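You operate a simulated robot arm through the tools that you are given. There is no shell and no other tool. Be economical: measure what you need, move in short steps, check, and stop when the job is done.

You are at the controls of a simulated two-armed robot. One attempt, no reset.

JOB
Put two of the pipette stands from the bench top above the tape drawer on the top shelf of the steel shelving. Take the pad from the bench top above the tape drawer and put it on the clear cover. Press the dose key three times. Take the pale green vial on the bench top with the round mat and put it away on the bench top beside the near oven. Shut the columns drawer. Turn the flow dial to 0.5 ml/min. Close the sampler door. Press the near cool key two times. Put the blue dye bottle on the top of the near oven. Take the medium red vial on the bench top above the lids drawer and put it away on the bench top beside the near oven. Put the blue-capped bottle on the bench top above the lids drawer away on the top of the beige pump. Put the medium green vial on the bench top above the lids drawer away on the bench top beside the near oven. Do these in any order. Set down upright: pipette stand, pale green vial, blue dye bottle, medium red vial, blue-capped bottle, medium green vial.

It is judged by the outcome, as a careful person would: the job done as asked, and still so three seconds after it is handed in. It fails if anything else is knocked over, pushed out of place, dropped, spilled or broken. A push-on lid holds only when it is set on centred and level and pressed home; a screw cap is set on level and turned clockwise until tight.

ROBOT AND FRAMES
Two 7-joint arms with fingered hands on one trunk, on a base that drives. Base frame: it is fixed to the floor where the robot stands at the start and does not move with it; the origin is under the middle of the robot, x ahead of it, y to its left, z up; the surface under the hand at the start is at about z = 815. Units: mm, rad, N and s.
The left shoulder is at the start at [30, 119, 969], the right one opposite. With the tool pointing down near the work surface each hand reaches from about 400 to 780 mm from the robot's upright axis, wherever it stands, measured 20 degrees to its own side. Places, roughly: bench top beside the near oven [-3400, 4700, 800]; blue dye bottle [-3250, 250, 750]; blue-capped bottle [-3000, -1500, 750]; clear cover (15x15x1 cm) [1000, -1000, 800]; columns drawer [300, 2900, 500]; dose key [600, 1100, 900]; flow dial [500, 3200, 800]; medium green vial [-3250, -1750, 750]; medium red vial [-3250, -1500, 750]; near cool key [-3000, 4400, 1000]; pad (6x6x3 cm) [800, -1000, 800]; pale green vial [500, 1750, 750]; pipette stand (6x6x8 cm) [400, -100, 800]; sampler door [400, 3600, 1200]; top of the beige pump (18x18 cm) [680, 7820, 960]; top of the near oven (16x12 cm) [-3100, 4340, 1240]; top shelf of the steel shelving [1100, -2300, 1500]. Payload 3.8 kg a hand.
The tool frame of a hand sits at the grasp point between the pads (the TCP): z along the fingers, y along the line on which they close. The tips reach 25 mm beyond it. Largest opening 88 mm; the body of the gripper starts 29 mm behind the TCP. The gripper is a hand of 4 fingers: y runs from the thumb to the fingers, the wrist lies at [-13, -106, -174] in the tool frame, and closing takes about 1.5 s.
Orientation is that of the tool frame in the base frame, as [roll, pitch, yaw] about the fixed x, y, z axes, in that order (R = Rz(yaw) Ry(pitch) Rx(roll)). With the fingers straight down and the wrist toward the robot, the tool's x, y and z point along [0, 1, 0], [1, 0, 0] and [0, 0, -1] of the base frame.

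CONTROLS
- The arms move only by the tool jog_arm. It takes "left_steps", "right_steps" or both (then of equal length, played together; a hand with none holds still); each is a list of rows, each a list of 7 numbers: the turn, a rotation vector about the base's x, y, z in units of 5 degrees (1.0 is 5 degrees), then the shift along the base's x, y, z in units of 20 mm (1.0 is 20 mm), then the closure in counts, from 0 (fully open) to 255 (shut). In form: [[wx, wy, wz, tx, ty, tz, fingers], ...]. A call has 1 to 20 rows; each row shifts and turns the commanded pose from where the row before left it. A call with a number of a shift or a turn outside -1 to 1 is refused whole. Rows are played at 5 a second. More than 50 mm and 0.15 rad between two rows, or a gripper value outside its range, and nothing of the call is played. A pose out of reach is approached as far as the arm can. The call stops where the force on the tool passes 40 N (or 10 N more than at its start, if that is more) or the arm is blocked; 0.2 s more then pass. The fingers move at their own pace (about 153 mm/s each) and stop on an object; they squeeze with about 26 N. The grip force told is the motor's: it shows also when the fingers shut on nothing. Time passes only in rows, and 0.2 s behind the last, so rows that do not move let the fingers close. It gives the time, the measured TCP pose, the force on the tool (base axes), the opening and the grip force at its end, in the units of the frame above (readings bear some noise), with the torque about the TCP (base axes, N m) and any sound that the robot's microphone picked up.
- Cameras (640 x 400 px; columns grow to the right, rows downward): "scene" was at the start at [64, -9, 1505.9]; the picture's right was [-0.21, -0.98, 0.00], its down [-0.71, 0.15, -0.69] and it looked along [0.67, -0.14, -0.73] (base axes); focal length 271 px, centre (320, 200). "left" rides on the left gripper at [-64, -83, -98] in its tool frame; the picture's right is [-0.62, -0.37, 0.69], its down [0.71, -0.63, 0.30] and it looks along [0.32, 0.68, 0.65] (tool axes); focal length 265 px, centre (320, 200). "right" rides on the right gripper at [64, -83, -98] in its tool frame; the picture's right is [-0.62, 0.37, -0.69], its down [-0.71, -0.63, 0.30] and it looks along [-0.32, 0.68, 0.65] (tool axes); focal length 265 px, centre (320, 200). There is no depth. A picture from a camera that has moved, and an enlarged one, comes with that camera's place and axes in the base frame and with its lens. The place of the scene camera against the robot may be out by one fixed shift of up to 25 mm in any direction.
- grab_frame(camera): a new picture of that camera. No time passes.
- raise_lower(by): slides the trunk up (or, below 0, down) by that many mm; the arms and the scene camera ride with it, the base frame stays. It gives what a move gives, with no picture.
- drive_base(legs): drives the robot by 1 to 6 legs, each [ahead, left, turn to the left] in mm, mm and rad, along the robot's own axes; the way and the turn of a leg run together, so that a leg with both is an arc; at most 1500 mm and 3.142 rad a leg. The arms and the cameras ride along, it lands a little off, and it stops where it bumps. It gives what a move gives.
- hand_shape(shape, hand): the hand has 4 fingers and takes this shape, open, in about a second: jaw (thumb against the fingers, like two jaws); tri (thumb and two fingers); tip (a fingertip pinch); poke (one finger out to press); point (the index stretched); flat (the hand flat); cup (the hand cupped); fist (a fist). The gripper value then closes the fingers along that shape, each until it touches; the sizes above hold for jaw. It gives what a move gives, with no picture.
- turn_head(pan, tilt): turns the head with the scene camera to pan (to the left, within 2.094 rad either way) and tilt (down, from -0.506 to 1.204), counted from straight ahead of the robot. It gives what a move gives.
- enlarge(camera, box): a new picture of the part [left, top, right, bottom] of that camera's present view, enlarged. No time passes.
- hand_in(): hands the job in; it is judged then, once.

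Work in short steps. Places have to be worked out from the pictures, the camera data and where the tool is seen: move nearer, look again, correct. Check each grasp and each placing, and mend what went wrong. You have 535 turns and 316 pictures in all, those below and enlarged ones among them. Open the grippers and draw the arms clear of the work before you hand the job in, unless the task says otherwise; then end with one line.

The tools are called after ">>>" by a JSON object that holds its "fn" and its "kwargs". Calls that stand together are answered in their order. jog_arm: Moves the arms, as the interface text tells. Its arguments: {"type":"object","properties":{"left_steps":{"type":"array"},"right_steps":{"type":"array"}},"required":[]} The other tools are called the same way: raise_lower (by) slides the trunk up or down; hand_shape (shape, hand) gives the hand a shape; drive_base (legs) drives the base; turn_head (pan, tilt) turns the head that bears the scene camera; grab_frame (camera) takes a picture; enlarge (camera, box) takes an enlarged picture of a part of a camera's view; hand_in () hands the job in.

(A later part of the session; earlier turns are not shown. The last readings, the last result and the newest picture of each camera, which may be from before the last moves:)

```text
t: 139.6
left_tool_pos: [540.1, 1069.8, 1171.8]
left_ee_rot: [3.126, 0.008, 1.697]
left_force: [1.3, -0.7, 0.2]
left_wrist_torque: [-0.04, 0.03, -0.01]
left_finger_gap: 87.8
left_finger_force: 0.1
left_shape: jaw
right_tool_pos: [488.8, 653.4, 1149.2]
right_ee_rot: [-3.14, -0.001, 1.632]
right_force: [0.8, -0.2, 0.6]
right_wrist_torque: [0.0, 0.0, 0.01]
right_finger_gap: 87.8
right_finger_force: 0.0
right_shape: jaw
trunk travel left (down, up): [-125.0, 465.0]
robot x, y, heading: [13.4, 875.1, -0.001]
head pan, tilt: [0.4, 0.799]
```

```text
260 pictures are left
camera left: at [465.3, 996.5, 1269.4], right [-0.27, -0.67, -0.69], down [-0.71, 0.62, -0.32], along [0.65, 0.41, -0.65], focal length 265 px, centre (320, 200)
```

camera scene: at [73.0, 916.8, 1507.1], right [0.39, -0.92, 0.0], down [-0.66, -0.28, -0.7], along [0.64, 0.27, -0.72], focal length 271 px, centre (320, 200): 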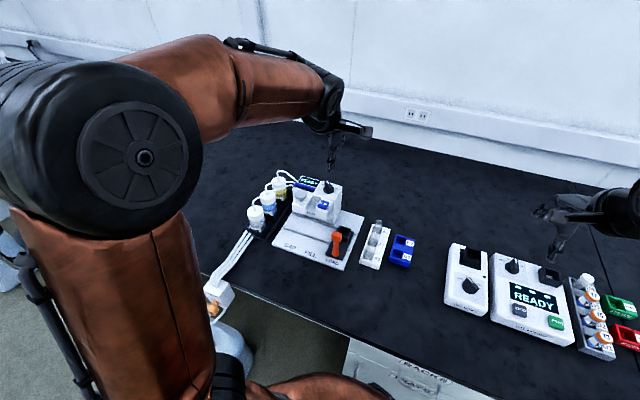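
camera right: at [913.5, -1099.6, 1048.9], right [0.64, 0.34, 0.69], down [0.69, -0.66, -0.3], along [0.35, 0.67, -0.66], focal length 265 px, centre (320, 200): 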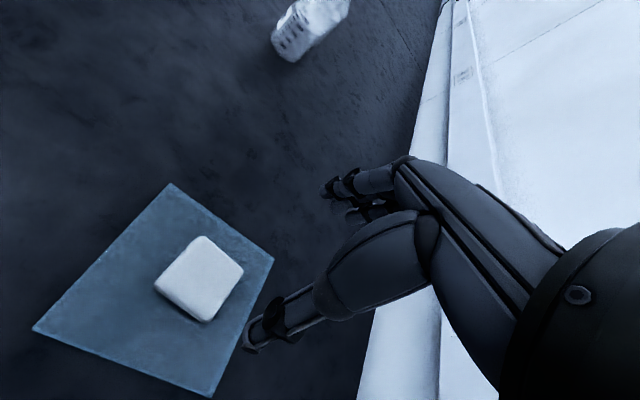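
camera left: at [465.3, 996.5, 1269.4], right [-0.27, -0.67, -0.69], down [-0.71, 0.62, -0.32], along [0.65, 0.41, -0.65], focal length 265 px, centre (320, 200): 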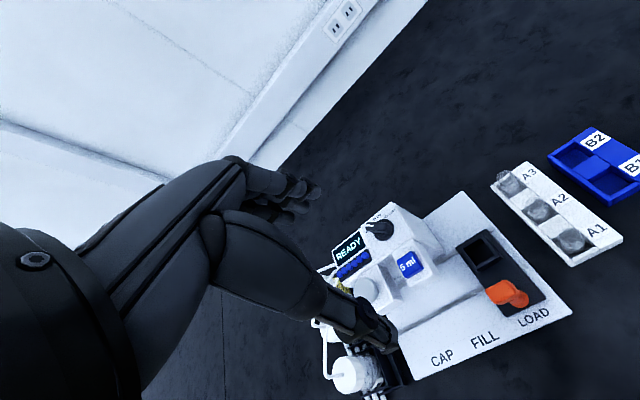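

>>> {"fn": "enlarge", "kwargs": {"camera": "left", "box": [320, 190, 480, 310]}}

>>> {"fn": "enlarge", "kwargs": {"camera": "scene", "box": [280, 165, 360, 225]}}

```text
3.33 times, centred on (400, 250) of left
camera zoom: at [465.3, 996.5, 1269.4], right [-0.27, -0.67, -0.69], down [-0.71, 0.62, -0.32], along [0.65, 0.41, -0.65], focal length 885 px, centre (53, 33)
```

zoom: 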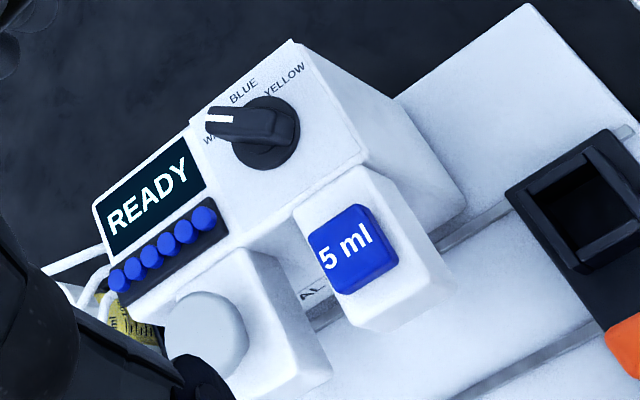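

```text
6.67 times, centred on (320, 195) of scene
camera zoom: at [73.0, 916.8, 1507.1], right [0.39, -0.92, 0.0], down [-0.66, -0.28, -0.7], along [0.64, 0.27, -0.72], focal length 1804 px, centre (320, 233)
```

zoom: 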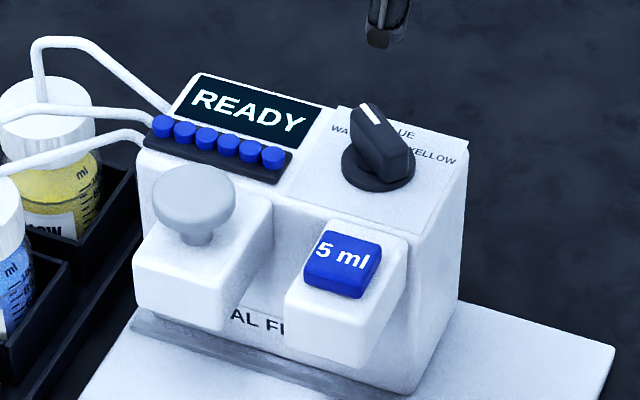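

The blue "5 ml" key is at about (623,1134,872). Use the poke shape on the left hand and see where the fingertip is.

>>> {"fn": "hand_shape", "kwargs": {"shape": "poke", "hand": "left"}}

>>> {"fn": "grab_frame", "kwargs": {"camera": "left"}}

>>> {"fn": "enlarge", "kwargs": {"camera": "scene", "box": [240, 100, 400, 220]}}

```text
t: 140.5
left_tool_pos: [540.0, 1070.8, 1171.6]
left_ee_rot: [3.126, 0.008, 1.698]
left_force: [0.7, -0.7, 0.1]
left_wrist_torque: [-0.01, 0.0, -0.01]
left_finger_gap: 0.0
left_finger_force: 0.0
left_shape: poke
right_tool_pos: [489.7, 653.6, 1149.8]
right_ee_rot: [-3.14, 0.002, 1.633]
right_force: [-0.4, 0.4, 0.2]
right_wrist_torque: [0.0, -0.04, 0.03]
right_finger_gap: 87.9
right_finger_force: 0.1
right_shape: jaw
trunk travel left (down, up): [-125.0, 465.0]
robot x, y, heading: [15.2, 879.9, -0.001]
head pan, tilt: [0.4, 0.799]
```

```text
257 pictures are left
camera left: at [465.2, 996.6, 1269.4], right [-0.27, -0.67, -0.69], down [-0.71, 0.62, -0.32], along [0.65, 0.41, -0.65], focal length 265 px, centre (320, 200)
```

left: 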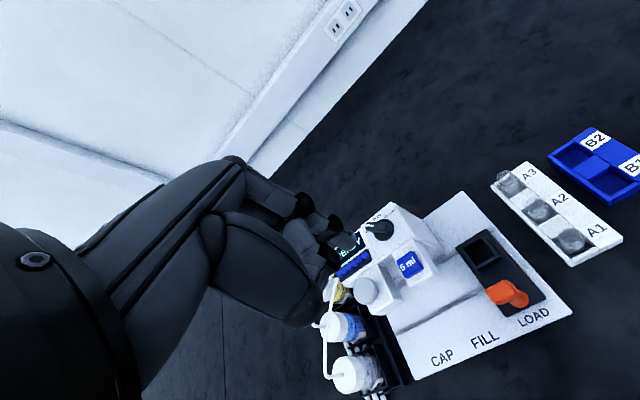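

```text
3.33 times, centred on (320, 160) of scene
camera zoom: at [72.9, 916.9, 1507.1], right [0.39, -0.92, 0.0], down [-0.66, -0.28, -0.7], along [0.64, 0.27, -0.72], focal length 902 px, centre (320, 333)
```

zoom: 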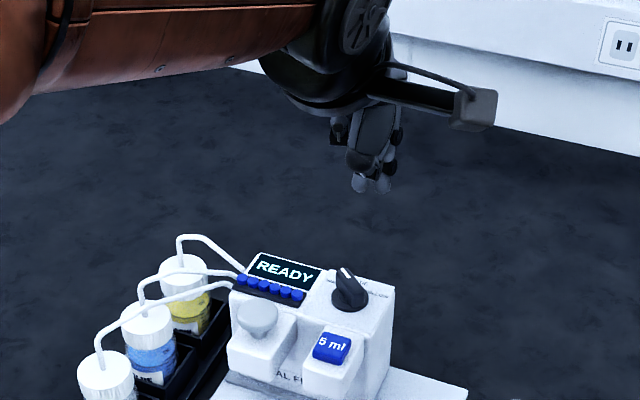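

>>> {"fn": "enlarge", "kwargs": {"camera": "left", "box": [180, 140, 380, 340]}}

>>> {"fn": "enlarge", "kwargs": {"camera": "scene", "box": [310, 115, 370, 155]}}

>>> {"fn": "hand_shape", "kwargs": {"shape": "point", "hand": "left"}}

>>> {"fn": "enlarge", "kwargs": {"camera": "left", "box": [180, 140, 380, 340]}}

>>> {"fn": "enlarge", "kwargs": {"camera": "scene", "box": [310, 115, 370, 155]}}

```text
2.00 times, centred on (280, 240) of left
camera zoom: at [465.2, 996.6, 1269.4], right [-0.27, -0.67, -0.69], down [-0.71, 0.62, -0.32], along [0.65, 0.41, -0.65], focal length 531 px, centre (400, 120)
```

zoom: 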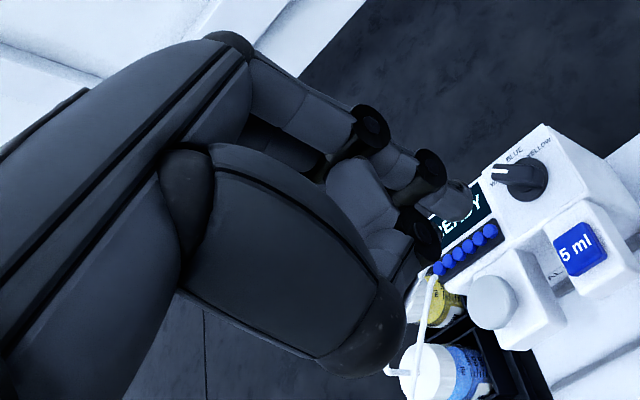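

```text
10.00 times, centred on (340, 135) of scene
camera zoom: at [72.9, 916.9, 1507.1], right [0.39, -0.92, 0.0], down [-0.66, -0.28, -0.7], along [0.64, 0.27, -0.72], focal length 2707 px, centre (120, 850)
```

zoom: 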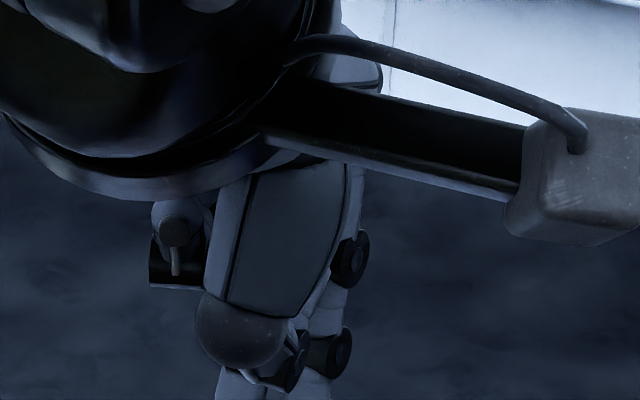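

```text
t: 141.4
left_tool_pos: [540.1, 1069.8, 1172.1]
left_ee_rot: [3.124, 0.008, 1.7]
left_force: [0.5, 0.4, 0.1]
left_wrist_torque: [-0.02, -0.01, -0.01]
left_finger_gap: 0.1
left_finger_force: 0.1
left_shape: point
right_tool_pos: [489.6, 653.0, 1149.6]
right_ee_rot: [-3.14, -0.001, 1.635]
right_force: [-0.5, -0.6, -0.1]
right_wrist_torque: [-0.03, 0.02, 0.02]
right_finger_gap: 88.1
right_finger_force: 0.0
right_shape: jaw
trunk travel left (down, up): [-125.0, 465.0]
robot x, y, heading: [10.0, 874.7, -0.002]
head pan, tilt: [0.4, 0.799]
```

```text
2.00 times, centred on (280, 240) of left
camera zoom: at [465.2, 996.6, 1269.4], right [-0.27, -0.67, -0.69], down [-0.71, 0.62, -0.32], along [0.65, 0.41, -0.65], focal length 531 px, centre (400, 120)
```

zoom: 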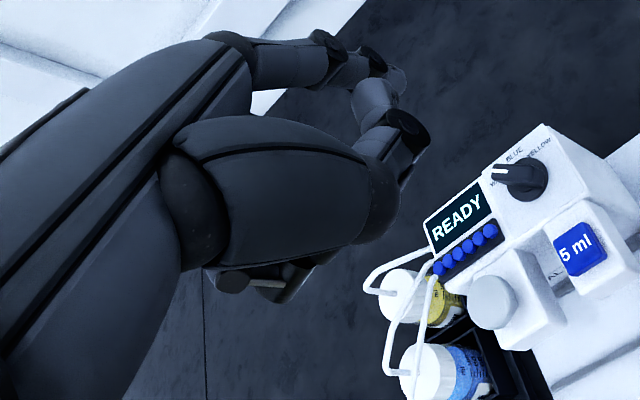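

```text
10.00 times, centred on (340, 135) of scene
camera zoom: at [72.9, 916.9, 1507.1], right [0.39, -0.92, 0.0], down [-0.66, -0.28, -0.7], along [0.64, 0.27, -0.72], focal length 2707 px, centre (120, 850)
```

zoom: 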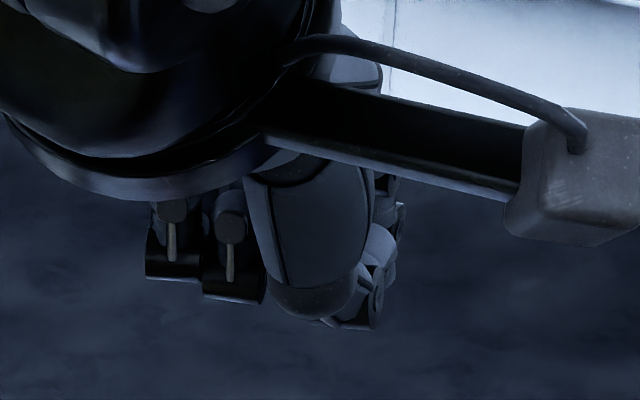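

The poke tip geometry is unclear; check the closed jaw instead.

>>> {"fn": "hand_shape", "kwargs": {"shape": "jaw", "hand": "left"}}

>>> {"fn": "jog_arm", "kwargs": {"left_steps": [[0, 0, 0, 0, 0, 0, 255], [0, 0, 0, 0, 0, 0, 255], [0, 0, 0, 0, 0, 0, 255], [0, 0, 0, 0, 0, 0, 255], [0, 0, 0, 0, 0, 0, 255], [0, 0, 0, 0, 0, 0, 255]]}}

>>> {"fn": "enlarge", "kwargs": {"camera": "left", "box": [180, 140, 440, 340]}}

>>> {"fn": "enlarge", "kwargs": {"camera": "scene", "box": [310, 115, 370, 155]}}

```text
t: 142.3
left_tool_pos: [539.8, 1068.9, 1170.7]
left_ee_rot: [3.127, 0.008, 1.701]
left_force: [-0.1, -0.9, -0.5]
left_wrist_torque: [-0.01, 0.01, -0.01]
left_finger_gap: 87.8
left_finger_force: 0.0
left_shape: jaw
right_tool_pos: [488.9, 654.0, 1150.7]
right_ee_rot: [-3.141, -0.001, 1.634]
right_force: [-0.2, -0.1, 0.1]
right_wrist_torque: [0.04, -0.04, 0.03]
right_finger_gap: 87.8
right_finger_force: 0.0
right_shape: jaw
trunk travel left (down, up): [-125.0, 465.0]
robot x, y, heading: [13.5, 877.3, -0.004]
head pan, tilt: [0.4, 0.799]
```

```text
t: 143.7
left_tool_pos: [538.9, 1069.2, 1171.7]
left_ee_rot: [3.127, 0.01, 1.701]
left_force: [-0.2, -0.6, -0.8]
left_wrist_torque: [-0.01, 0.02, 0.04]
left_finger_gap: 0.0
left_finger_force: 26.1
left_shape: jaw
right_tool_pos: [489.1, 654.1, 1149.2]
right_ee_rot: [-3.141, 0.0, 1.632]
right_force: [0.3, 0.4, 0.5]
right_wrist_torque: [0.01, 0.01, 0.01]
right_finger_gap: 87.6
right_finger_force: 0.2
right_shape: jaw
trunk travel left (down, up): [-125.0, 465.0]
robot x, y, heading: [12.8, 875.4, 0.001]
head pan, tilt: [0.4, 0.799]
```

```text
2.00 times, centred on (310, 240) of left
camera zoom: at [465.2, 996.6, 1269.5], right [-0.27, -0.67, -0.69], down [-0.71, 0.62, -0.32], along [0.65, 0.41, -0.65], focal length 531 px, centre (340, 120)
```

zoom: 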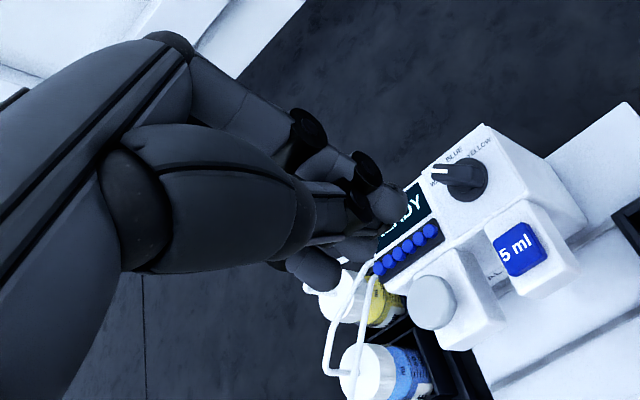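

```text
10.00 times, centred on (340, 135) of scene
camera zoom: at [72.9, 916.9, 1507.1], right [0.39, -0.92, 0.0], down [-0.66, -0.28, -0.7], along [0.64, 0.27, -0.72], focal length 2707 px, centre (120, 850)
```

zoom: 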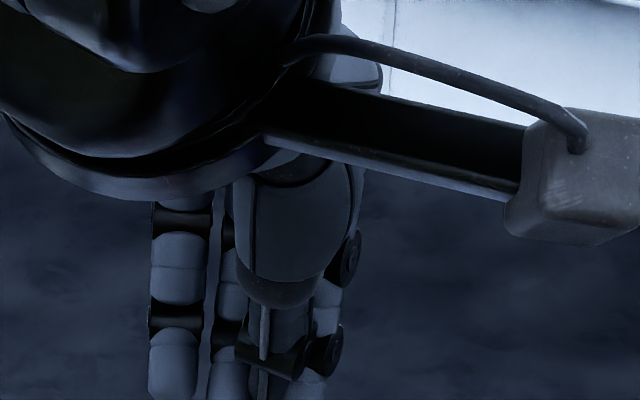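

>>> {"fn": "hand_shape", "kwargs": {"shape": "poke", "hand": "left"}}

>>> {"fn": "enlarge", "kwargs": {"camera": "scene", "box": [305, 120, 385, 170]}}

>>> {"fn": "enlarge", "kwargs": {"camera": "left", "box": [270, 170, 370, 270]}}

```text
t: 144.6
left_tool_pos: [541.1, 1069.4, 1171.6]
left_ee_rot: [3.126, 0.009, 1.699]
left_force: [-0.7, 0.7, 0.0]
left_wrist_torque: [-0.03, -0.04, 0.0]
left_finger_gap: 0.0
left_finger_force: 0.0
left_shape: poke
right_tool_pos: [488.7, 653.3, 1150.1]
right_ee_rot: [3.141, 0.0, 1.634]
right_force: [-0.1, -0.6, 0.0]
right_wrist_torque: [-0.04, 0.0, -0.01]
right_finger_gap: 87.7
right_finger_force: 0.3
right_shape: jaw
trunk travel left (down, up): [-125.0, 465.0]
robot x, y, heading: [14.4, 876.7, -0.005]
head pan, tilt: [0.4, 0.799]
```

```text
8.00 times, centred on (345, 145) of scene
camera zoom: at [72.9, 916.9, 1507.1], right [0.39, -0.92, 0.0], down [-0.66, -0.28, -0.7], along [0.64, 0.27, -0.72], focal length 2165 px, centre (120, 640)
```

zoom: 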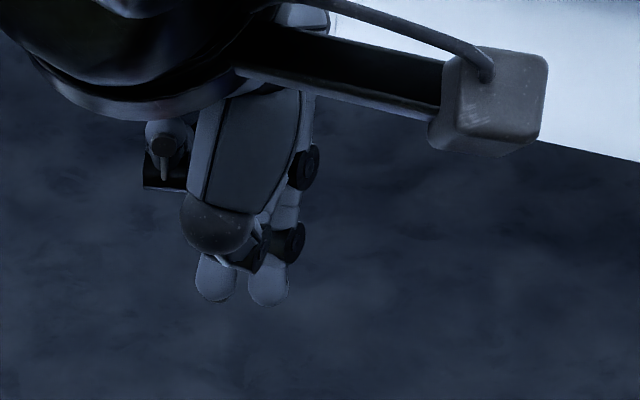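

```text
4.00 times, centred on (320, 220) of left
camera zoom: at [465.2, 996.6, 1269.5], right [-0.27, -0.67, -0.69], down [-0.71, 0.62, -0.32], along [0.65, 0.41, -0.65], focal length 1062 px, centre (320, 120)
```

zoom: 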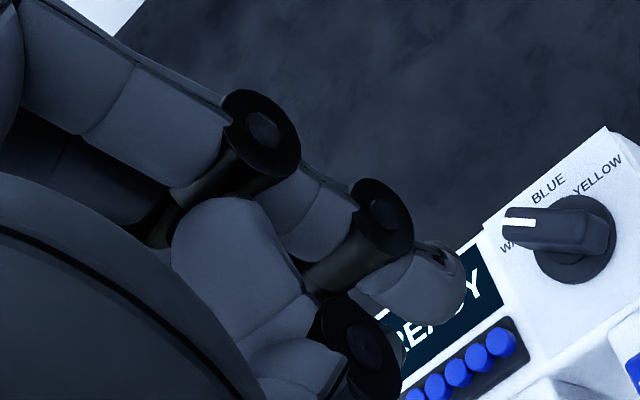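

The poke tips are at about TCP + (15,12,-46). I tilt the hand 15° back so the knuckles clear the dial, move over the key and descend to ~30 mm above it.

>>> {"fn": "jog_arm", "kwargs": {"left_steps": [[0, -1, 0, 0.9, 0.9, 0, 0], [0, -1, 0, 0.9, 0.9, 0, 0], [0, -1, 0, 0.9, 0.8, 0, 0], [0, 0, 0, 0, 0, -1, 0], [0, 0, 0, 0, 0, -1, 0], [0, 0, 0, 0, 0, -1, 0], [0, 0, 0, 0, 0, -1, 0], [0, 0, 0, 0, 0, -1, 0], [0, 0, 0, 0, 0, -1, 0], [0, 0, 0, 0, 0, -1, 0], [0, 0, 0, 0, 0, -1, 0], [0, 0, 0, 0, 0, -1, 0], [0, 0, 0, 0, 0, -1, 0], [0, 0, 0, 0, 0, -0.5, 0]]}}

>>> {"fn": "enlarge", "kwargs": {"camera": "left", "box": [220, 120, 420, 320]}}

>>> {"fn": "enlarge", "kwargs": {"camera": "scene", "box": [280, 155, 370, 225]}}

```text
t: 147.6
left_tool_pos: [592.2, 1122.4, 959.1]
left_ee_rot: [2.865, 0.043, 1.694]
left_force: [0.0, 0.1, -1.1]
left_wrist_torque: [0.02, 0.01, -0.01]
left_finger_gap: 0.3
left_finger_force: 0.1
left_shape: poke
right_tool_pos: [489.0, 654.1, 1150.0]
right_ee_rot: [-3.14, -0.001, 1.633]
right_force: [0.6, -0.3, -0.1]
right_wrist_torque: [0.0, 0.0, 0.01]
right_finger_gap: 87.7
right_finger_force: 0.0
right_shape: jaw
trunk travel left (down, up): [-125.0, 465.0]
robot x, y, heading: [12.9, 876.3, -0.001]
head pan, tilt: [0.4, 0.799]
```

```text
2.00 times, centred on (320, 220) of left
camera zoom: at [496.0, 1048.5, 1034.8], right [-0.09, -0.67, -0.74], down [-0.6, 0.62, -0.49], along [0.79, 0.41, -0.46], focal length 531 px, centre (320, 160)
```

zoom: 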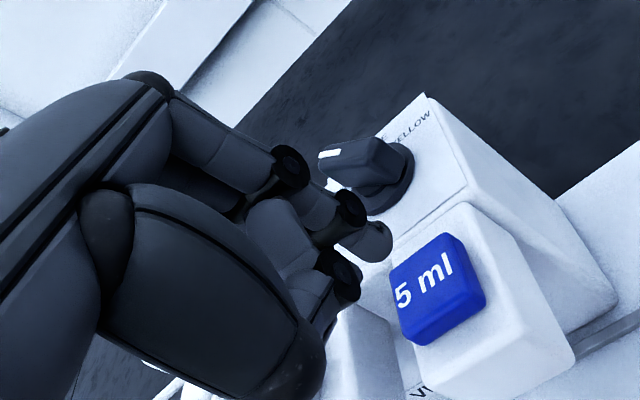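

```text
5.71 times, centred on (325, 190) of scene
camera zoom: at [73.0, 916.9, 1507.1], right [0.39, -0.92, 0.0], down [-0.66, -0.28, -0.7], along [0.64, 0.27, -0.72], focal length 1547 px, centre (291, 257)
```

zoom: 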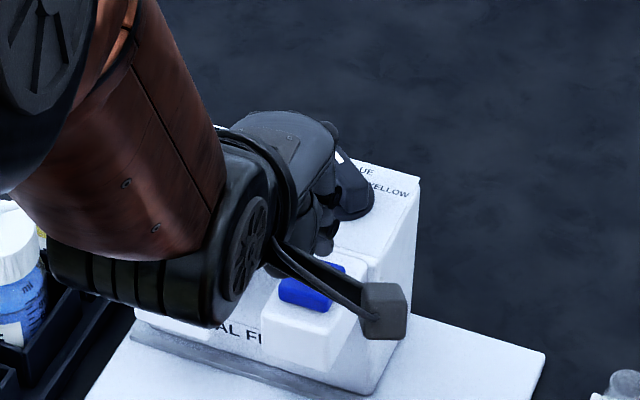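

Tip is nearly over the key. Shift +3 mm x, descend 36 mm and then feel for contact in small steps.

>>> {"fn": "jog_arm", "kwargs": {"left_steps": [[0, 0, 0, 0.15, 0, -0.6, 0], [0, 0, 0, 0, 0, -0.6, 0], [0, 0, 0, 0, 0, -0.4, 0], [0, 0, 0, 0, 0, 0, 0]]}}

>>> {"fn": "enlarge", "kwargs": {"camera": "left", "box": [220, 120, 420, 320]}}

```text
t: 148.6
left_tool_pos: [598.5, 1122.4, 929.3]
left_ee_rot: [2.866, 0.043, 1.694]
left_force: [-1.0, -0.2, 0.7]
left_wrist_torque: [0.03, -0.03, -0.01]
left_finger_gap: 0.1
left_finger_force: 0.0
left_shape: poke
right_tool_pos: [488.8, 653.1, 1148.7]
right_ee_rot: [-3.14, -0.002, 1.633]
right_force: [-0.4, 0.4, 0.8]
right_wrist_torque: [0.03, -0.03, -0.03]
right_finger_gap: 87.6
right_finger_force: 0.0
right_shape: jaw
trunk travel left (down, up): [-125.0, 465.0]
robot x, y, heading: [14.7, 878.8, 0.002]
head pan, tilt: [0.4, 0.799]
```

```text
2.00 times, centred on (320, 220) of left
camera zoom: at [499.6, 1048.4, 1003.4], right [-0.08, -0.67, -0.74], down [-0.6, 0.63, -0.49], along [0.79, 0.41, -0.46], focal length 531 px, centre (320, 160)
```

zoom: 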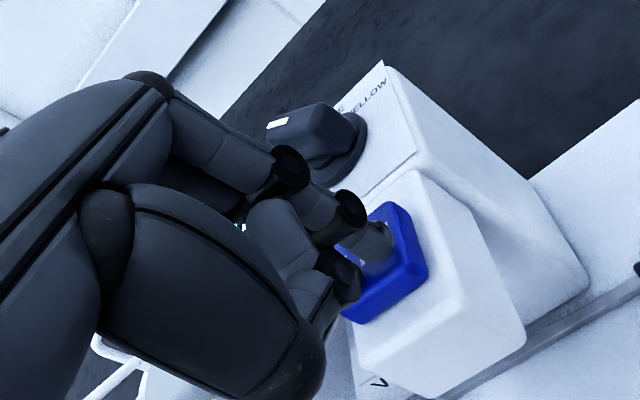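

Fingertip is above the key. Lower in small steps and watch the force.

>>> {"fn": "jog_arm", "kwargs": {"left_steps": [[0, 0, 0, -0.1, 0.1, -0.2, 0], [0, 0, 0, 0, 0, -0.2, 0], [0, 0, 0, 0, 0, -0.1, 0]]}}

>>> {"fn": "enlarge", "kwargs": {"camera": "left", "box": [220, 120, 420, 320]}}

```text
t: 149.4
left_tool_pos: [594.5, 1124.1, 921.9]
left_ee_rot: [2.858, 0.041, 1.693]
left_force: [0.4, -0.7, 14.5]
left_wrist_torque: [0.15, -0.12, -0.04]
left_finger_gap: 0.0
left_finger_force: 0.0
left_shape: poke
right_tool_pos: [488.0, 652.3, 1150.7]
right_ee_rot: [-3.141, -0.002, 1.634]
right_force: [0.0, 0.0, 0.0]
right_wrist_torque: [-0.01, 0.04, -0.02]
right_finger_gap: 87.7
right_finger_force: 0.0
right_shape: jaw
trunk travel left (down, up): [-125.0, 465.0]
robot x, y, heading: [10.8, 875.1, -0.004]
head pan, tilt: [0.4, 0.799]
heard: click
```

```text
2.00 times, centred on (320, 220) of left
camera zoom: at [497.4, 1050.4, 996.1], right [-0.08, -0.67, -0.74], down [-0.6, 0.63, -0.5], along [0.8, 0.41, -0.45], focal length 531 px, centre (320, 160)
```

zoom: 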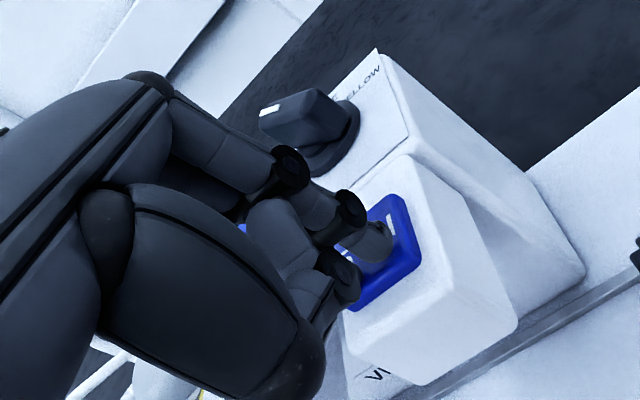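

Click heard: press one. Raise 12 mm and press again.

>>> {"fn": "jog_arm", "kwargs": {"left_steps": [[0, 0, 0, 0, 0, 0.3, 0], [0, 0, 0, 0, 0, 0.3, 0], [0, 0, 0, 0, 0, 0, 0], [0, 0, 0, 0, 0, 0, 0]]}}

>>> {"fn": "jog_arm", "kwargs": {"left_steps": [[0, 0, 0, 0, 0, -0.2, 0], [0, 0, 0, 0, 0, -0.2, 0], [0, 0, 0, 0, 0, -0.2, 0], [0, 0, 0, 0, 0, 0, 0]]}}

```text
t: 150.4
left_tool_pos: [594.8, 1124.9, 930.6]
left_ee_rot: [2.868, 0.043, 1.693]
left_force: [0.2, -0.4, -0.7]
left_wrist_torque: [0.03, 0.0, 0.0]
left_finger_gap: 0.0
left_finger_force: 0.0
left_shape: poke
right_tool_pos: [488.0, 652.6, 1148.8]
right_ee_rot: [-3.139, -0.001, 1.634]
right_force: [0.0, 0.1, -0.2]
right_wrist_torque: [0.01, 0.0, 0.0]
right_finger_gap: 88.0
right_finger_force: 0.1
right_shape: jaw
trunk travel left (down, up): [-125.0, 465.0]
robot x, y, heading: [10.0, 875.5, 0.001]
head pan, tilt: [0.4, 0.799]
```

```text
t: 151.4
left_tool_pos: [595.9, 1124.7, 923.5]
left_ee_rot: [2.859, 0.042, 1.697]
left_force: [0.2, 2.0, 13.4]
left_wrist_torque: [0.19, -0.08, -0.01]
left_finger_gap: 0.0
left_finger_force: 0.1
left_shape: poke
right_tool_pos: [488.0, 653.4, 1149.4]
right_ee_rot: [-3.141, -0.003, 1.634]
right_force: [1.0, 0.4, -0.9]
right_wrist_torque: [0.0, -0.01, 0.03]
right_finger_gap: 87.8
right_finger_force: 0.1
right_shape: jaw
trunk travel left (down, up): [-125.0, 465.0]
robot x, y, heading: [15.6, 879.1, -0.004]
head pan, tilt: [0.4, 0.799]
heard: click
```

Second click. Raise and press a third time.

>>> {"fn": "jog_arm", "kwargs": {"left_steps": [[0, 0, 0, 0, 0, 0.3, 0], [0, 0, 0, 0, 0, 0.3, 0], [0, 0, 0, 0, 0, 0, 0], [0, 0, 0, 0, 0, 0, 0]]}}

>>> {"fn": "jog_arm", "kwargs": {"left_steps": [[0, 0, 0, 0, 0, -0.2, 0], [0, 0, 0, 0, 0, -0.2, 0], [0, 0, 0, 0, 0, -0.2, 0], [0, 0, 0, 0, 0, 0, 0]]}}

```text
t: 152.4
left_tool_pos: [595.4, 1123.3, 932.7]
left_ee_rot: [2.866, 0.043, 1.694]
left_force: [-0.8, 0.0, -0.7]
left_wrist_torque: [-0.03, -0.02, 0.0]
left_finger_gap: 0.0
left_finger_force: 0.1
left_shape: poke
right_tool_pos: [488.6, 654.0, 1150.4]
right_ee_rot: [-3.14, 0.0, 1.635]
right_force: [-0.9, 0.0, -0.2]
right_wrist_torque: [-0.06, -0.01, -0.01]
right_finger_gap: 87.9
right_finger_force: 0.1
right_shape: jaw
trunk travel left (down, up): [-125.0, 465.0]
robot x, y, heading: [12.4, 881.5, -0.0]
head pan, tilt: [0.4, 0.799]
```

```text
t: 153.4
left_tool_pos: [596.3, 1123.5, 923.1]
left_ee_rot: [2.859, 0.042, 1.692]
left_force: [1.2, 2.4, 12.4]
left_wrist_torque: [0.17, -0.02, 0.03]
left_finger_gap: 0.0
left_finger_force: 0.0
left_shape: poke
right_tool_pos: [488.6, 652.9, 1150.8]
right_ee_rot: [-3.142, 0.0, 1.632]
right_force: [0.1, 0.5, -0.4]
right_wrist_torque: [-0.01, -0.03, -0.02]
right_finger_gap: 88.1
right_finger_force: 0.0
right_shape: jaw
trunk travel left (down, up): [-125.0, 465.0]
robot x, y, heading: [13.2, 878.2, 0.002]
head pan, tilt: [0.4, 0.799]
heard: click
```

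Third click. Raise the hand well clear, undo the tilt, and verify the LEDs.

>>> {"fn": "jog_arm", "kwargs": {"left_steps": [[0, 0, 0, 0, 0, 0.5, 0], [0, 0, 0, 0, 0, 1, 0], [0, 0, 0, 0, 0, 1, 0], [0, 0, 0, 0, 0, 1, 0], [0, 0, 0, 0, 0, 1, 0], [0, 0, 0, 0, 0, 1, 0], [0, 0, 0, 0, 0, 1, 0], [0, 0, 0, 0, 0, 1, 0], [0, 1, 0, -1, 0, 1, 0], [0, 1, 0, -1, 0, 1, 0], [0, 1, 0, -1, 0, 1, 0], [0, 0, 0, -1, 0, 1, 0], [0, 0, 0, -1, 0, 1, 0]]}}

>>> {"fn": "enlarge", "kwargs": {"camera": "scene", "box": [220, 150, 380, 280]}}

```text
t: 156.2
left_tool_pos: [495.6, 1124.8, 1169.0]
left_ee_rot: [3.124, 0.009, 1.7]
left_force: [0.4, 0.2, 0.6]
left_wrist_torque: [-0.05, 0.01, -0.02]
left_finger_gap: 0.0
left_finger_force: 0.1
left_shape: poke
right_tool_pos: [488.9, 654.3, 1150.1]
right_ee_rot: [-3.141, 0.0, 1.633]
right_force: [1.1, 0.6, 0.5]
right_wrist_torque: [0.01, 0.01, -0.02]
right_finger_gap: 87.9
right_finger_force: 0.1
right_shape: jaw
trunk travel left (down, up): [-125.0, 465.0]
robot x, y, heading: [10.9, 877.4, -0.002]
head pan, tilt: [0.4, 0.799]
```

```text
3.08 times, centred on (300, 215) of scene
camera zoom: at [72.1, 917.5, 1507.1], right [0.39, -0.92, 0.0], down [-0.66, -0.28, -0.7], along [0.64, 0.27, -0.72], focal length 833 px, centre (382, 154)
```

zoom: 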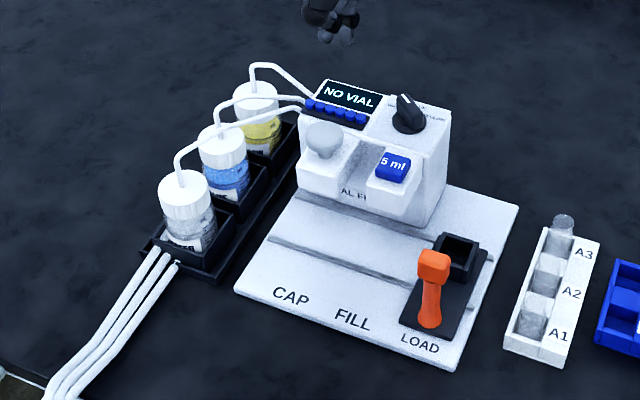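

The presses registered (three clicks). Back off and move along the aisle to the flow dial area (y≈3000).

>>> {"fn": "hand_shape", "kwargs": {"shape": "jaw", "hand": "left"}}

>>> {"fn": "drive_base", "kwargs": {"legs": [[-650, 0, 0], [0, 1100, 0], [0, 900, 0]]}}

>>> {"fn": "turn_head", "kwargs": {"pan": 0.1, "tilt": 0.45}}

>>> {"fn": "grab_frame", "kwargs": {"camera": "scene"}}

```text
t: 157.1
left_tool_pos: [495.9, 1123.8, 1169.1]
left_ee_rot: [3.126, 0.008, 1.698]
left_force: [-0.2, -0.3, -0.6]
left_wrist_torque: [-0.02, 0.0, 0.0]
left_finger_gap: 88.0
left_finger_force: 0.1
left_shape: jaw
right_tool_pos: [488.0, 654.0, 1150.6]
right_ee_rot: [-3.141, 0.002, 1.634]
right_force: [-0.4, 0.2, 0.3]
right_wrist_torque: [-0.04, -0.02, 0.0]
right_finger_gap: 87.9
right_finger_force: 0.1
right_shape: jaw
trunk travel left (down, up): [-125.0, 465.0]
robot x, y, heading: [11.1, 878.6, 0.001]
head pan, tilt: [0.4, 0.799]
```

```text
t: 170.3
left_tool_pos: [-196.8, 3145.6, 1169.4]
left_ee_rot: [3.126, 0.01, 1.727]
left_force: [0.4, 0.4, 0.2]
left_wrist_torque: [0.0, 0.01, 0.01]
left_finger_gap: 87.8
left_finger_force: 0.0
left_shape: jaw
right_tool_pos: [-190.3, 2675.1, 1151.0]
right_ee_rot: [-3.14, 0.0, 1.663]
right_force: [0.4, -0.2, -0.2]
right_wrist_torque: [0.0, -0.02, 0.0]
right_finger_gap: 88.0
right_finger_force: 0.0
right_shape: jaw
trunk travel left (down, up): [-125.0, 465.0]
robot x, y, heading: [-675.5, 2883.7, 0.024]
head pan, tilt: [0.4, 0.799]
```

```text
t: 171.2
left_tool_pos: [-197.2, 3145.3, 1168.9]
left_ee_rot: [3.127, 0.009, 1.729]
left_force: [-0.6, 1.2, 1.1]
left_wrist_torque: [0.01, -0.01, -0.03]
left_finger_gap: 87.8
left_finger_force: 0.0
left_shape: jaw
right_tool_pos: [-191.6, 2674.4, 1149.3]
right_ee_rot: [-3.14, 0.0, 1.663]
right_force: [0.3, -0.1, 0.1]
right_wrist_torque: [-0.01, 0.03, -0.01]
right_finger_gap: 87.8
right_finger_force: 0.0
right_shape: jaw
trunk travel left (down, up): [-125.0, 465.0]
robot x, y, heading: [-673.9, 2887.2, 0.027]
head pan, tilt: [0.099, 0.45]
```

```text
242 pictures are left
camera scene: at [-596.3, 2904.0, 1537.4], right [0.13, -0.99, 0.0], down [-0.43, -0.05, -0.9], along [0.89, 0.11, -0.44], focal length 271 px, centre (320, 200)
```

scene: 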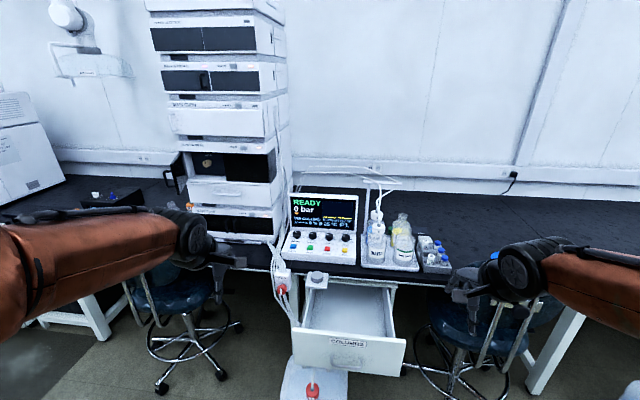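

>>> {"fn": "enlarge", "kwargs": {"camera": "scene", "box": [150, 120, 310, 220]}}

>>> {"fn": "enlarge", "kwargs": {"camera": "scene", "box": [260, 180, 420, 280]}}

>>> {"fn": "enlarge", "kwargs": {"camera": "scene", "box": [260, 260, 440, 400]}}

```text
4.00 times, centred on (230, 170) of scene
camera zoom: at [-596.3, 2904.0, 1537.4], right [0.13, -0.99, 0.0], down [-0.43, -0.05, -0.9], along [0.89, 0.11, -0.44], focal length 1083 px, centre (680, 320)
```

zoom: 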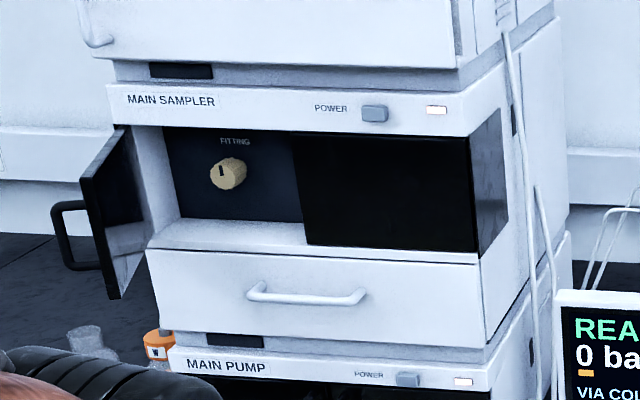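

```text
4.00 times, centred on (340, 230) of scene
camera zoom: at [-596.3, 2904.0, 1537.4], right [0.13, -0.99, 0.0], down [-0.43, -0.05, -0.9], along [0.89, 0.11, -0.44], focal length 1083 px, centre (240, 80)
```

zoom: 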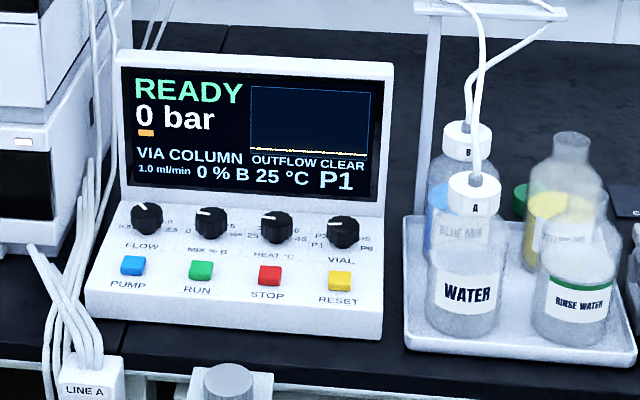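

```text
2.86 times, centred on (350, 330) of scene
camera zoom: at [-596.3, 2904.0, 1537.4], right [0.13, -0.99, 0.0], down [-0.43, -0.05, -0.9], along [0.89, 0.11, -0.44], focal length 773 px, centre (234, -171)
```

zoom: 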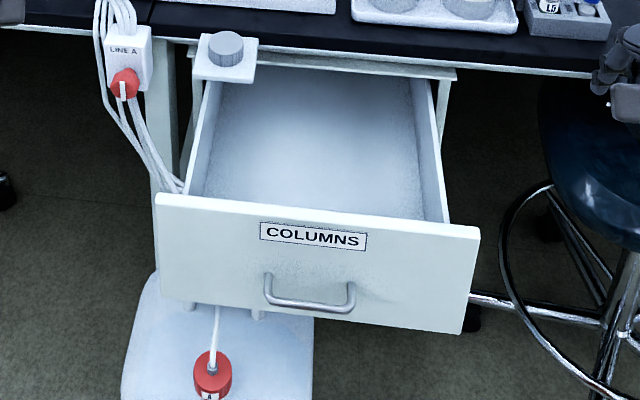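

The drawer front is at about x≈80, y≈2880. I position the robot so the right hand can push it shut: move forward/left a bit and lower the trunk.

>>> {"fn": "drive_base", "kwargs": {"legs": [[200, 160, -0.025]]}}

>>> {"fn": "raise_lower", "kwargs": {"by": -110}}

>>> {"fn": "turn_head", "kwargs": {"pan": -0.2, "tilt": 0.85}}

>>> {"fn": "grab_frame", "kwargs": {"camera": "scene"}}

>>> {"fn": "grab_frame", "kwargs": {"camera": "right"}}

```text
t: 173.0
left_tool_pos: [5.4, 3298.8, 1168.2]
left_ee_rot: [3.127, 0.011, 1.706]
left_force: [-0.1, -0.8, -0.3]
left_wrist_torque: [0.02, 0.0, 0.03]
left_finger_gap: 87.9
left_finger_force: 0.1
left_shape: jaw
right_tool_pos: [1.2, 2827.4, 1150.1]
right_ee_rot: [-3.139, 0.001, 1.639]
right_force: [0.1, -0.1, 0.2]
right_wrist_torque: [-0.03, -0.01, 0.01]
right_finger_gap: 87.9
right_finger_force: 0.1
right_shape: jaw
trunk travel left (down, up): [-125.0, 465.0]
robot x, y, heading: [-473.4, 3047.5, 0.003]
head pan, tilt: [0.099, 0.45]
```

```text
t: 174.4
left_tool_pos: [5.0, 3297.7, 1059.4]
left_ee_rot: [3.126, 0.008, 1.706]
left_force: [-0.2, -0.5, -0.2]
left_wrist_torque: [-0.01, 0.01, 0.02]
left_finger_gap: 87.7
left_finger_force: 0.1
left_shape: jaw
right_tool_pos: [0.1, 2827.6, 1040.7]
right_ee_rot: [3.141, 0.001, 1.64]
right_force: [-0.3, -0.6, -0.5]
right_wrist_torque: [0.01, 0.0, 0.04]
right_finger_gap: 87.6
right_finger_force: 0.1
right_shape: jaw
trunk travel left (down, up): [-15.0, 575.0]
robot x, y, heading: [-478.0, 3049.5, -0.001]
head pan, tilt: [0.099, 0.45]
```

```text
t: 175.3
left_tool_pos: [4.8, 3298.3, 1059.4]
left_ee_rot: [3.126, 0.01, 1.704]
left_force: [-0.4, -0.1, 0.8]
left_wrist_torque: [-0.02, 0.02, 0.01]
left_finger_gap: 87.7
left_finger_force: 0.0
left_shape: jaw
right_tool_pos: [0.1, 2827.0, 1039.5]
right_ee_rot: [-3.139, 0.001, 1.639]
right_force: [0.0, -0.1, 0.2]
right_wrist_torque: [0.02, 0.0, 0.0]
right_finger_gap: 87.8
right_finger_force: 0.1
right_shape: jaw
trunk travel left (down, up): [-15.0, 575.0]
robot x, y, heading: [-476.2, 3045.7, 0.001]
head pan, tilt: [-0.201, 0.85]
```

```text
238 pictures are left
camera scene: at [-414.9, 3041.2, 1393.1], right [-0.2, -0.98, 0.0], down [-0.74, 0.15, -0.66], along [0.65, -0.13, -0.75], focal length 271 px, centre (320, 200)
```

scene: 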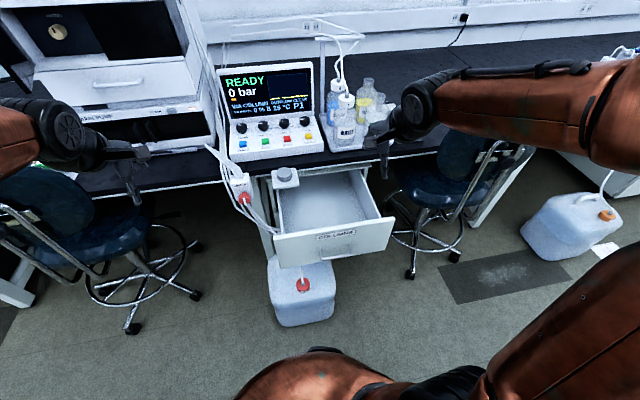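

```text
237 pictures are left
camera right: at [-87.2, 2885.7, 1139.3], right [0.41, -0.59, 0.69], down [-0.58, -0.76, -0.3], along [0.7, -0.28, -0.65], focal length 265 px, centre (320, 200)
```

right: 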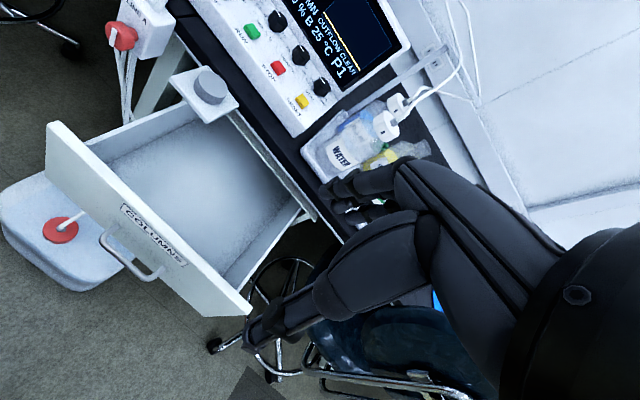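

Drawer front panel: x≈108, top z≈634, y 2665–3089. Close the right hand, tilt it 45° forward and lower it in front of the panel.

>>> {"fn": "jog_arm", "kwargs": {"right_steps": [[0, -1, 0, 0, 0.3, -1, 255], [0, -1, 0, 0, 0.3, -1, 255], [0, -1, 0, 0, 0.3, -1, 255], [0, -1, 0, 0, 0.3, -1, 255], [0, -1, 0, 0, 0.3, -1, 255], [0, -1, 0, 0, 0.3, -1, 255], [0, -1, 0, 0, 0.3, -1, 255], [0, -1, 0, 0, 0.3, -1, 255], [0, -1, 0, 0, 0.1, -1, 255], [0, 0, 0, 0, 0, -1, 255], [0, 0, 0, 0, 0, -1, 255], [0, 0, 0, 0, 0, -1, 255], [0, 0, 0, 0, 0, -1, 255], [0, 0, 0, 0, 0, -1, 255], [0, 0, 0, 0, 0, -1, 255], [0, 0, 0, 0, 0, -1, 255]]}}

>>> {"fn": "grab_frame", "kwargs": {"camera": "right"}}

>>> {"fn": "grab_frame", "kwargs": {"camera": "scene"}}

```text
t: 178.7
left_tool_pos: [3.6, 3298.3, 1059.9]
left_ee_rot: [3.126, 0.007, 1.706]
left_force: [0.4, 0.6, -1.2]
left_wrist_torque: [0.02, 0.01, -0.01]
left_finger_gap: 88.0
left_finger_force: 0.0
left_shape: jaw
right_tool_pos: [-1.2, 2856.9, 880.6]
right_ee_rot: [2.592, 0.055, 1.601]
right_force: [0.4, 0.2, 0.2]
right_wrist_torque: [-0.01, -0.03, 0.05]
right_finger_gap: 0.0
right_finger_force: 26.6
right_shape: jaw
right hand out of reach, approached as far as the arm can: row 3, 4, 8, 9, 11, 12, 13, 14, 15, 16
trunk travel left (down, up): [-15.0, 575.0]
robot x, y, heading: [-474.1, 3051.8, 0.003]
head pan, tilt: [-0.201, 0.85]
```

```text
236 pictures are left
camera right: at [-125.5, 2920.4, 919.0], right [-0.03, -0.58, 0.82], down [-0.36, -0.76, -0.55], along [0.93, -0.31, -0.18], focal length 265 px, centre (320, 200)
```

right: 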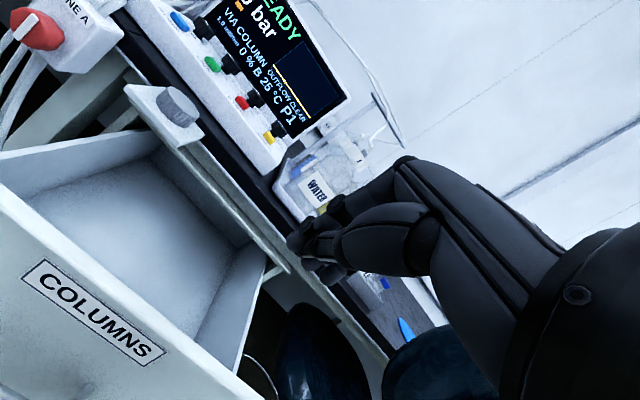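

```text
235 pictures are left
camera scene: at [-414.9, 3041.2, 1393.0], right [-0.2, -0.98, 0.0], down [-0.74, 0.15, -0.66], along [0.65, -0.13, -0.75], focal length 271 px, centre (320, 200)
```

scene: 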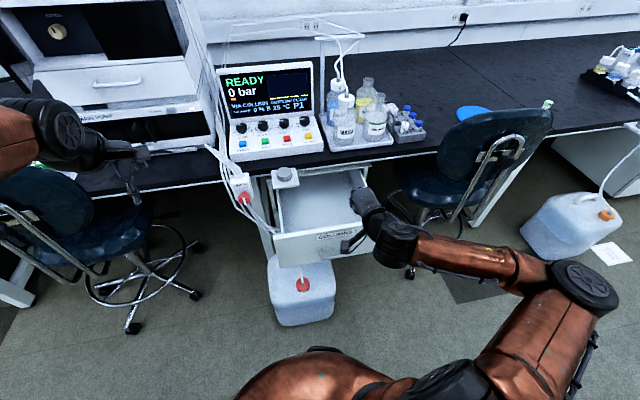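

The pose is limited there. Reduce the tilt to ~20°, back the base 80 mm for a better radius, and descend.

>>> {"fn": "drive_base", "kwargs": {"legs": [[-80, 0, 0]]}}

>>> {"fn": "jog_arm", "kwargs": {"right_steps": [[0, 1, 0, 0.4, 0.2, 0, 255], [0, 1, 0, 0.4, 0.2, 0, 255], [0, 0.4, 0, 0.5, 0.2, 0, 255], [0, 0, 0, 0.5, 0, -1, 255], [0, 0, 0, 0, 0, -1, 255], [0, 0, 0, 0, 0, -1, 255], [0, 0, 0, 0, 0, -1, 255], [0, 0, 0, 0, 0, -1, 255], [0, 0, 0, 0, 0, -1, 255]]}}

```text
t: 179.8
left_tool_pos: [-74.6, 3297.6, 1059.7]
left_ee_rot: [3.123, 0.009, 1.705]
left_force: [0.0, 0.6, 0.2]
left_wrist_torque: [-0.03, -0.01, -0.03]
left_finger_gap: 87.8
left_finger_force: 0.0
left_shape: jaw
right_tool_pos: [-81.2, 2856.6, 881.8]
right_ee_rot: [2.592, 0.053, 1.602]
right_force: [0.0, -0.4, 0.4]
right_wrist_torque: [0.01, -0.01, 0.02]
right_finger_gap: 0.0
right_finger_force: 25.6
right_shape: jaw
trunk travel left (down, up): [-15.0, 575.0]
robot x, y, heading: [-557.1, 3049.5, 0.002]
head pan, tilt: [-0.201, 0.85]
```

```text
t: 181.8
left_tool_pos: [-75.3, 3296.3, 1059.7]
left_ee_rot: [3.126, 0.009, 1.705]
left_force: [0.4, -0.6, 0.1]
left_wrist_torque: [0.0, 0.02, -0.01]
left_finger_gap: 88.1
left_finger_force: 0.0
left_shape: jaw
right_tool_pos: [-46.4, 2860.1, 763.3]
right_ee_rot: [2.802, 0.046, 1.613]
right_force: [-0.4, 0.2, 0.8]
right_wrist_torque: [0.05, 0.01, 0.0]
right_finger_gap: 0.1
right_finger_force: 26.0
right_shape: jaw
right hand out of reach, approached as far as the arm can: row 9
trunk travel left (down, up): [-15.0, 575.0]
robot x, y, heading: [-557.5, 3049.9, 0.006]
head pan, tilt: [-0.201, 0.85]
```

Radius is still too short for going low. Lower the trunk fully, back up 150 mm, and extend the arm further out.

>>> {"fn": "raise_lower", "kwargs": {"by": -14}}

>>> {"fn": "drive_base", "kwargs": {"legs": [[-150, 0, 0]]}}

>>> {"fn": "jog_arm", "kwargs": {"right_steps": [[0, 0, 0, 1, 0, 0, 255], [0, 0, 0, 1, 0, 0, 255], [0, 0, 0, 1, 0, 0, 255], [0, 0, 0, 1, 0, 0, 255], [0, 0, 0, 1, 0, 0, 255], [0, 0, 0, 1, 0, 0, 255], [0, 0, 0, 1, 0, 0, 255], [0, 0, 0, 1, 0, -1, 255], [0, 0, 0, 0, 0, -1, 255], [0, 0, 0, 0, 0, -1, 255], [0, 0, 0, 0, 0, -1, 255], [0, 0, 0, 0, 0, -1, 255], [0, 0, 0, 0, 0, -1, 255]]}}

>>> {"fn": "grab_frame", "kwargs": {"camera": "scene"}}

```text
t: 182.4
left_tool_pos: [-73.1, 3298.3, 1046.1]
left_ee_rot: [3.124, 0.009, 1.705]
left_force: [0.7, -0.1, 0.4]
left_wrist_torque: [0.0, -0.01, -0.02]
left_finger_gap: 88.0
left_finger_force: 0.1
left_shape: jaw
right_tool_pos: [-46.2, 2861.0, 749.2]
right_ee_rot: [2.804, 0.047, 1.614]
right_force: [0.5, -1.8, -0.3]
right_wrist_torque: [-0.01, 0.01, -0.03]
right_finger_gap: 0.0
right_finger_force: 26.3
right_shape: jaw
trunk travel left (down, up): [-1.0, 589.0]
robot x, y, heading: [-555.7, 3050.9, -0.002]
head pan, tilt: [-0.201, 0.85]
```

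```text
t: 183.7
left_tool_pos: [-226.8, 3296.7, 1046.0]
left_ee_rot: [3.124, 0.008, 1.706]
left_force: [0.3, 0.2, -0.2]
left_wrist_torque: [0.0, -0.01, -0.04]
left_finger_gap: 88.1
left_finger_force: 0.1
left_shape: jaw
right_tool_pos: [-196.4, 2861.6, 748.6]
right_ee_rot: [2.804, 0.046, 1.614]
right_force: [-0.8, -0.3, -0.4]
right_wrist_torque: [-0.02, -0.04, -0.04]
right_finger_gap: 0.0
right_finger_force: 26.3
right_shape: jaw
trunk travel left (down, up): [-1.0, 589.0]
robot x, y, heading: [-706.1, 3048.2, 0.005]
head pan, tilt: [-0.201, 0.85]
```

```text
t: 186.5
left_tool_pos: [-224.9, 3296.4, 1044.6]
left_ee_rot: [3.126, 0.008, 1.706]
left_force: [0.8, -1.2, 0.0]
left_wrist_torque: [-0.01, 0.0, 0.0]
left_finger_gap: 87.9
left_finger_force: 0.1
left_shape: jaw
right_tool_pos: [-36.0, 2851.2, 638.8]
right_ee_rot: [2.805, 0.044, 1.626]
right_force: [0.2, -0.2, 0.5]
right_wrist_torque: [0.01, 0.03, 0.01]
right_finger_gap: 0.0
right_finger_force: 26.0
right_shape: jaw
right hand out of reach, approached as far as the arm can: row 13
trunk travel left (down, up): [-1.0, 589.0]
robot x, y, heading: [-705.2, 3046.6, 0.002]
head pan, tilt: [-0.201, 0.85]
```

```text
234 pictures are left
camera scene: at [-645.0, 3040.1, 1379.0], right [-0.2, -0.98, 0.0], down [-0.74, 0.15, -0.66], along [0.65, -0.13, -0.75], focal length 271 px, centre (320, 200)
```

scene: 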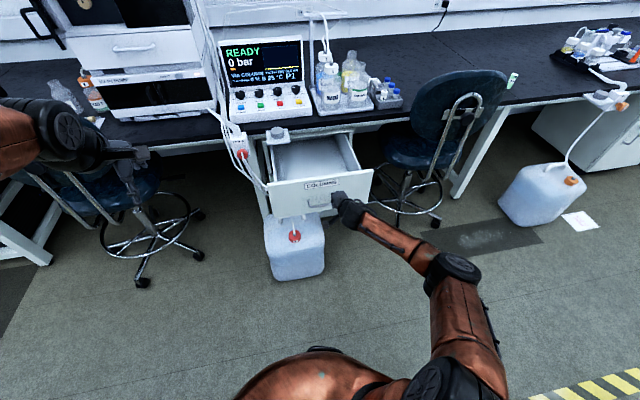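

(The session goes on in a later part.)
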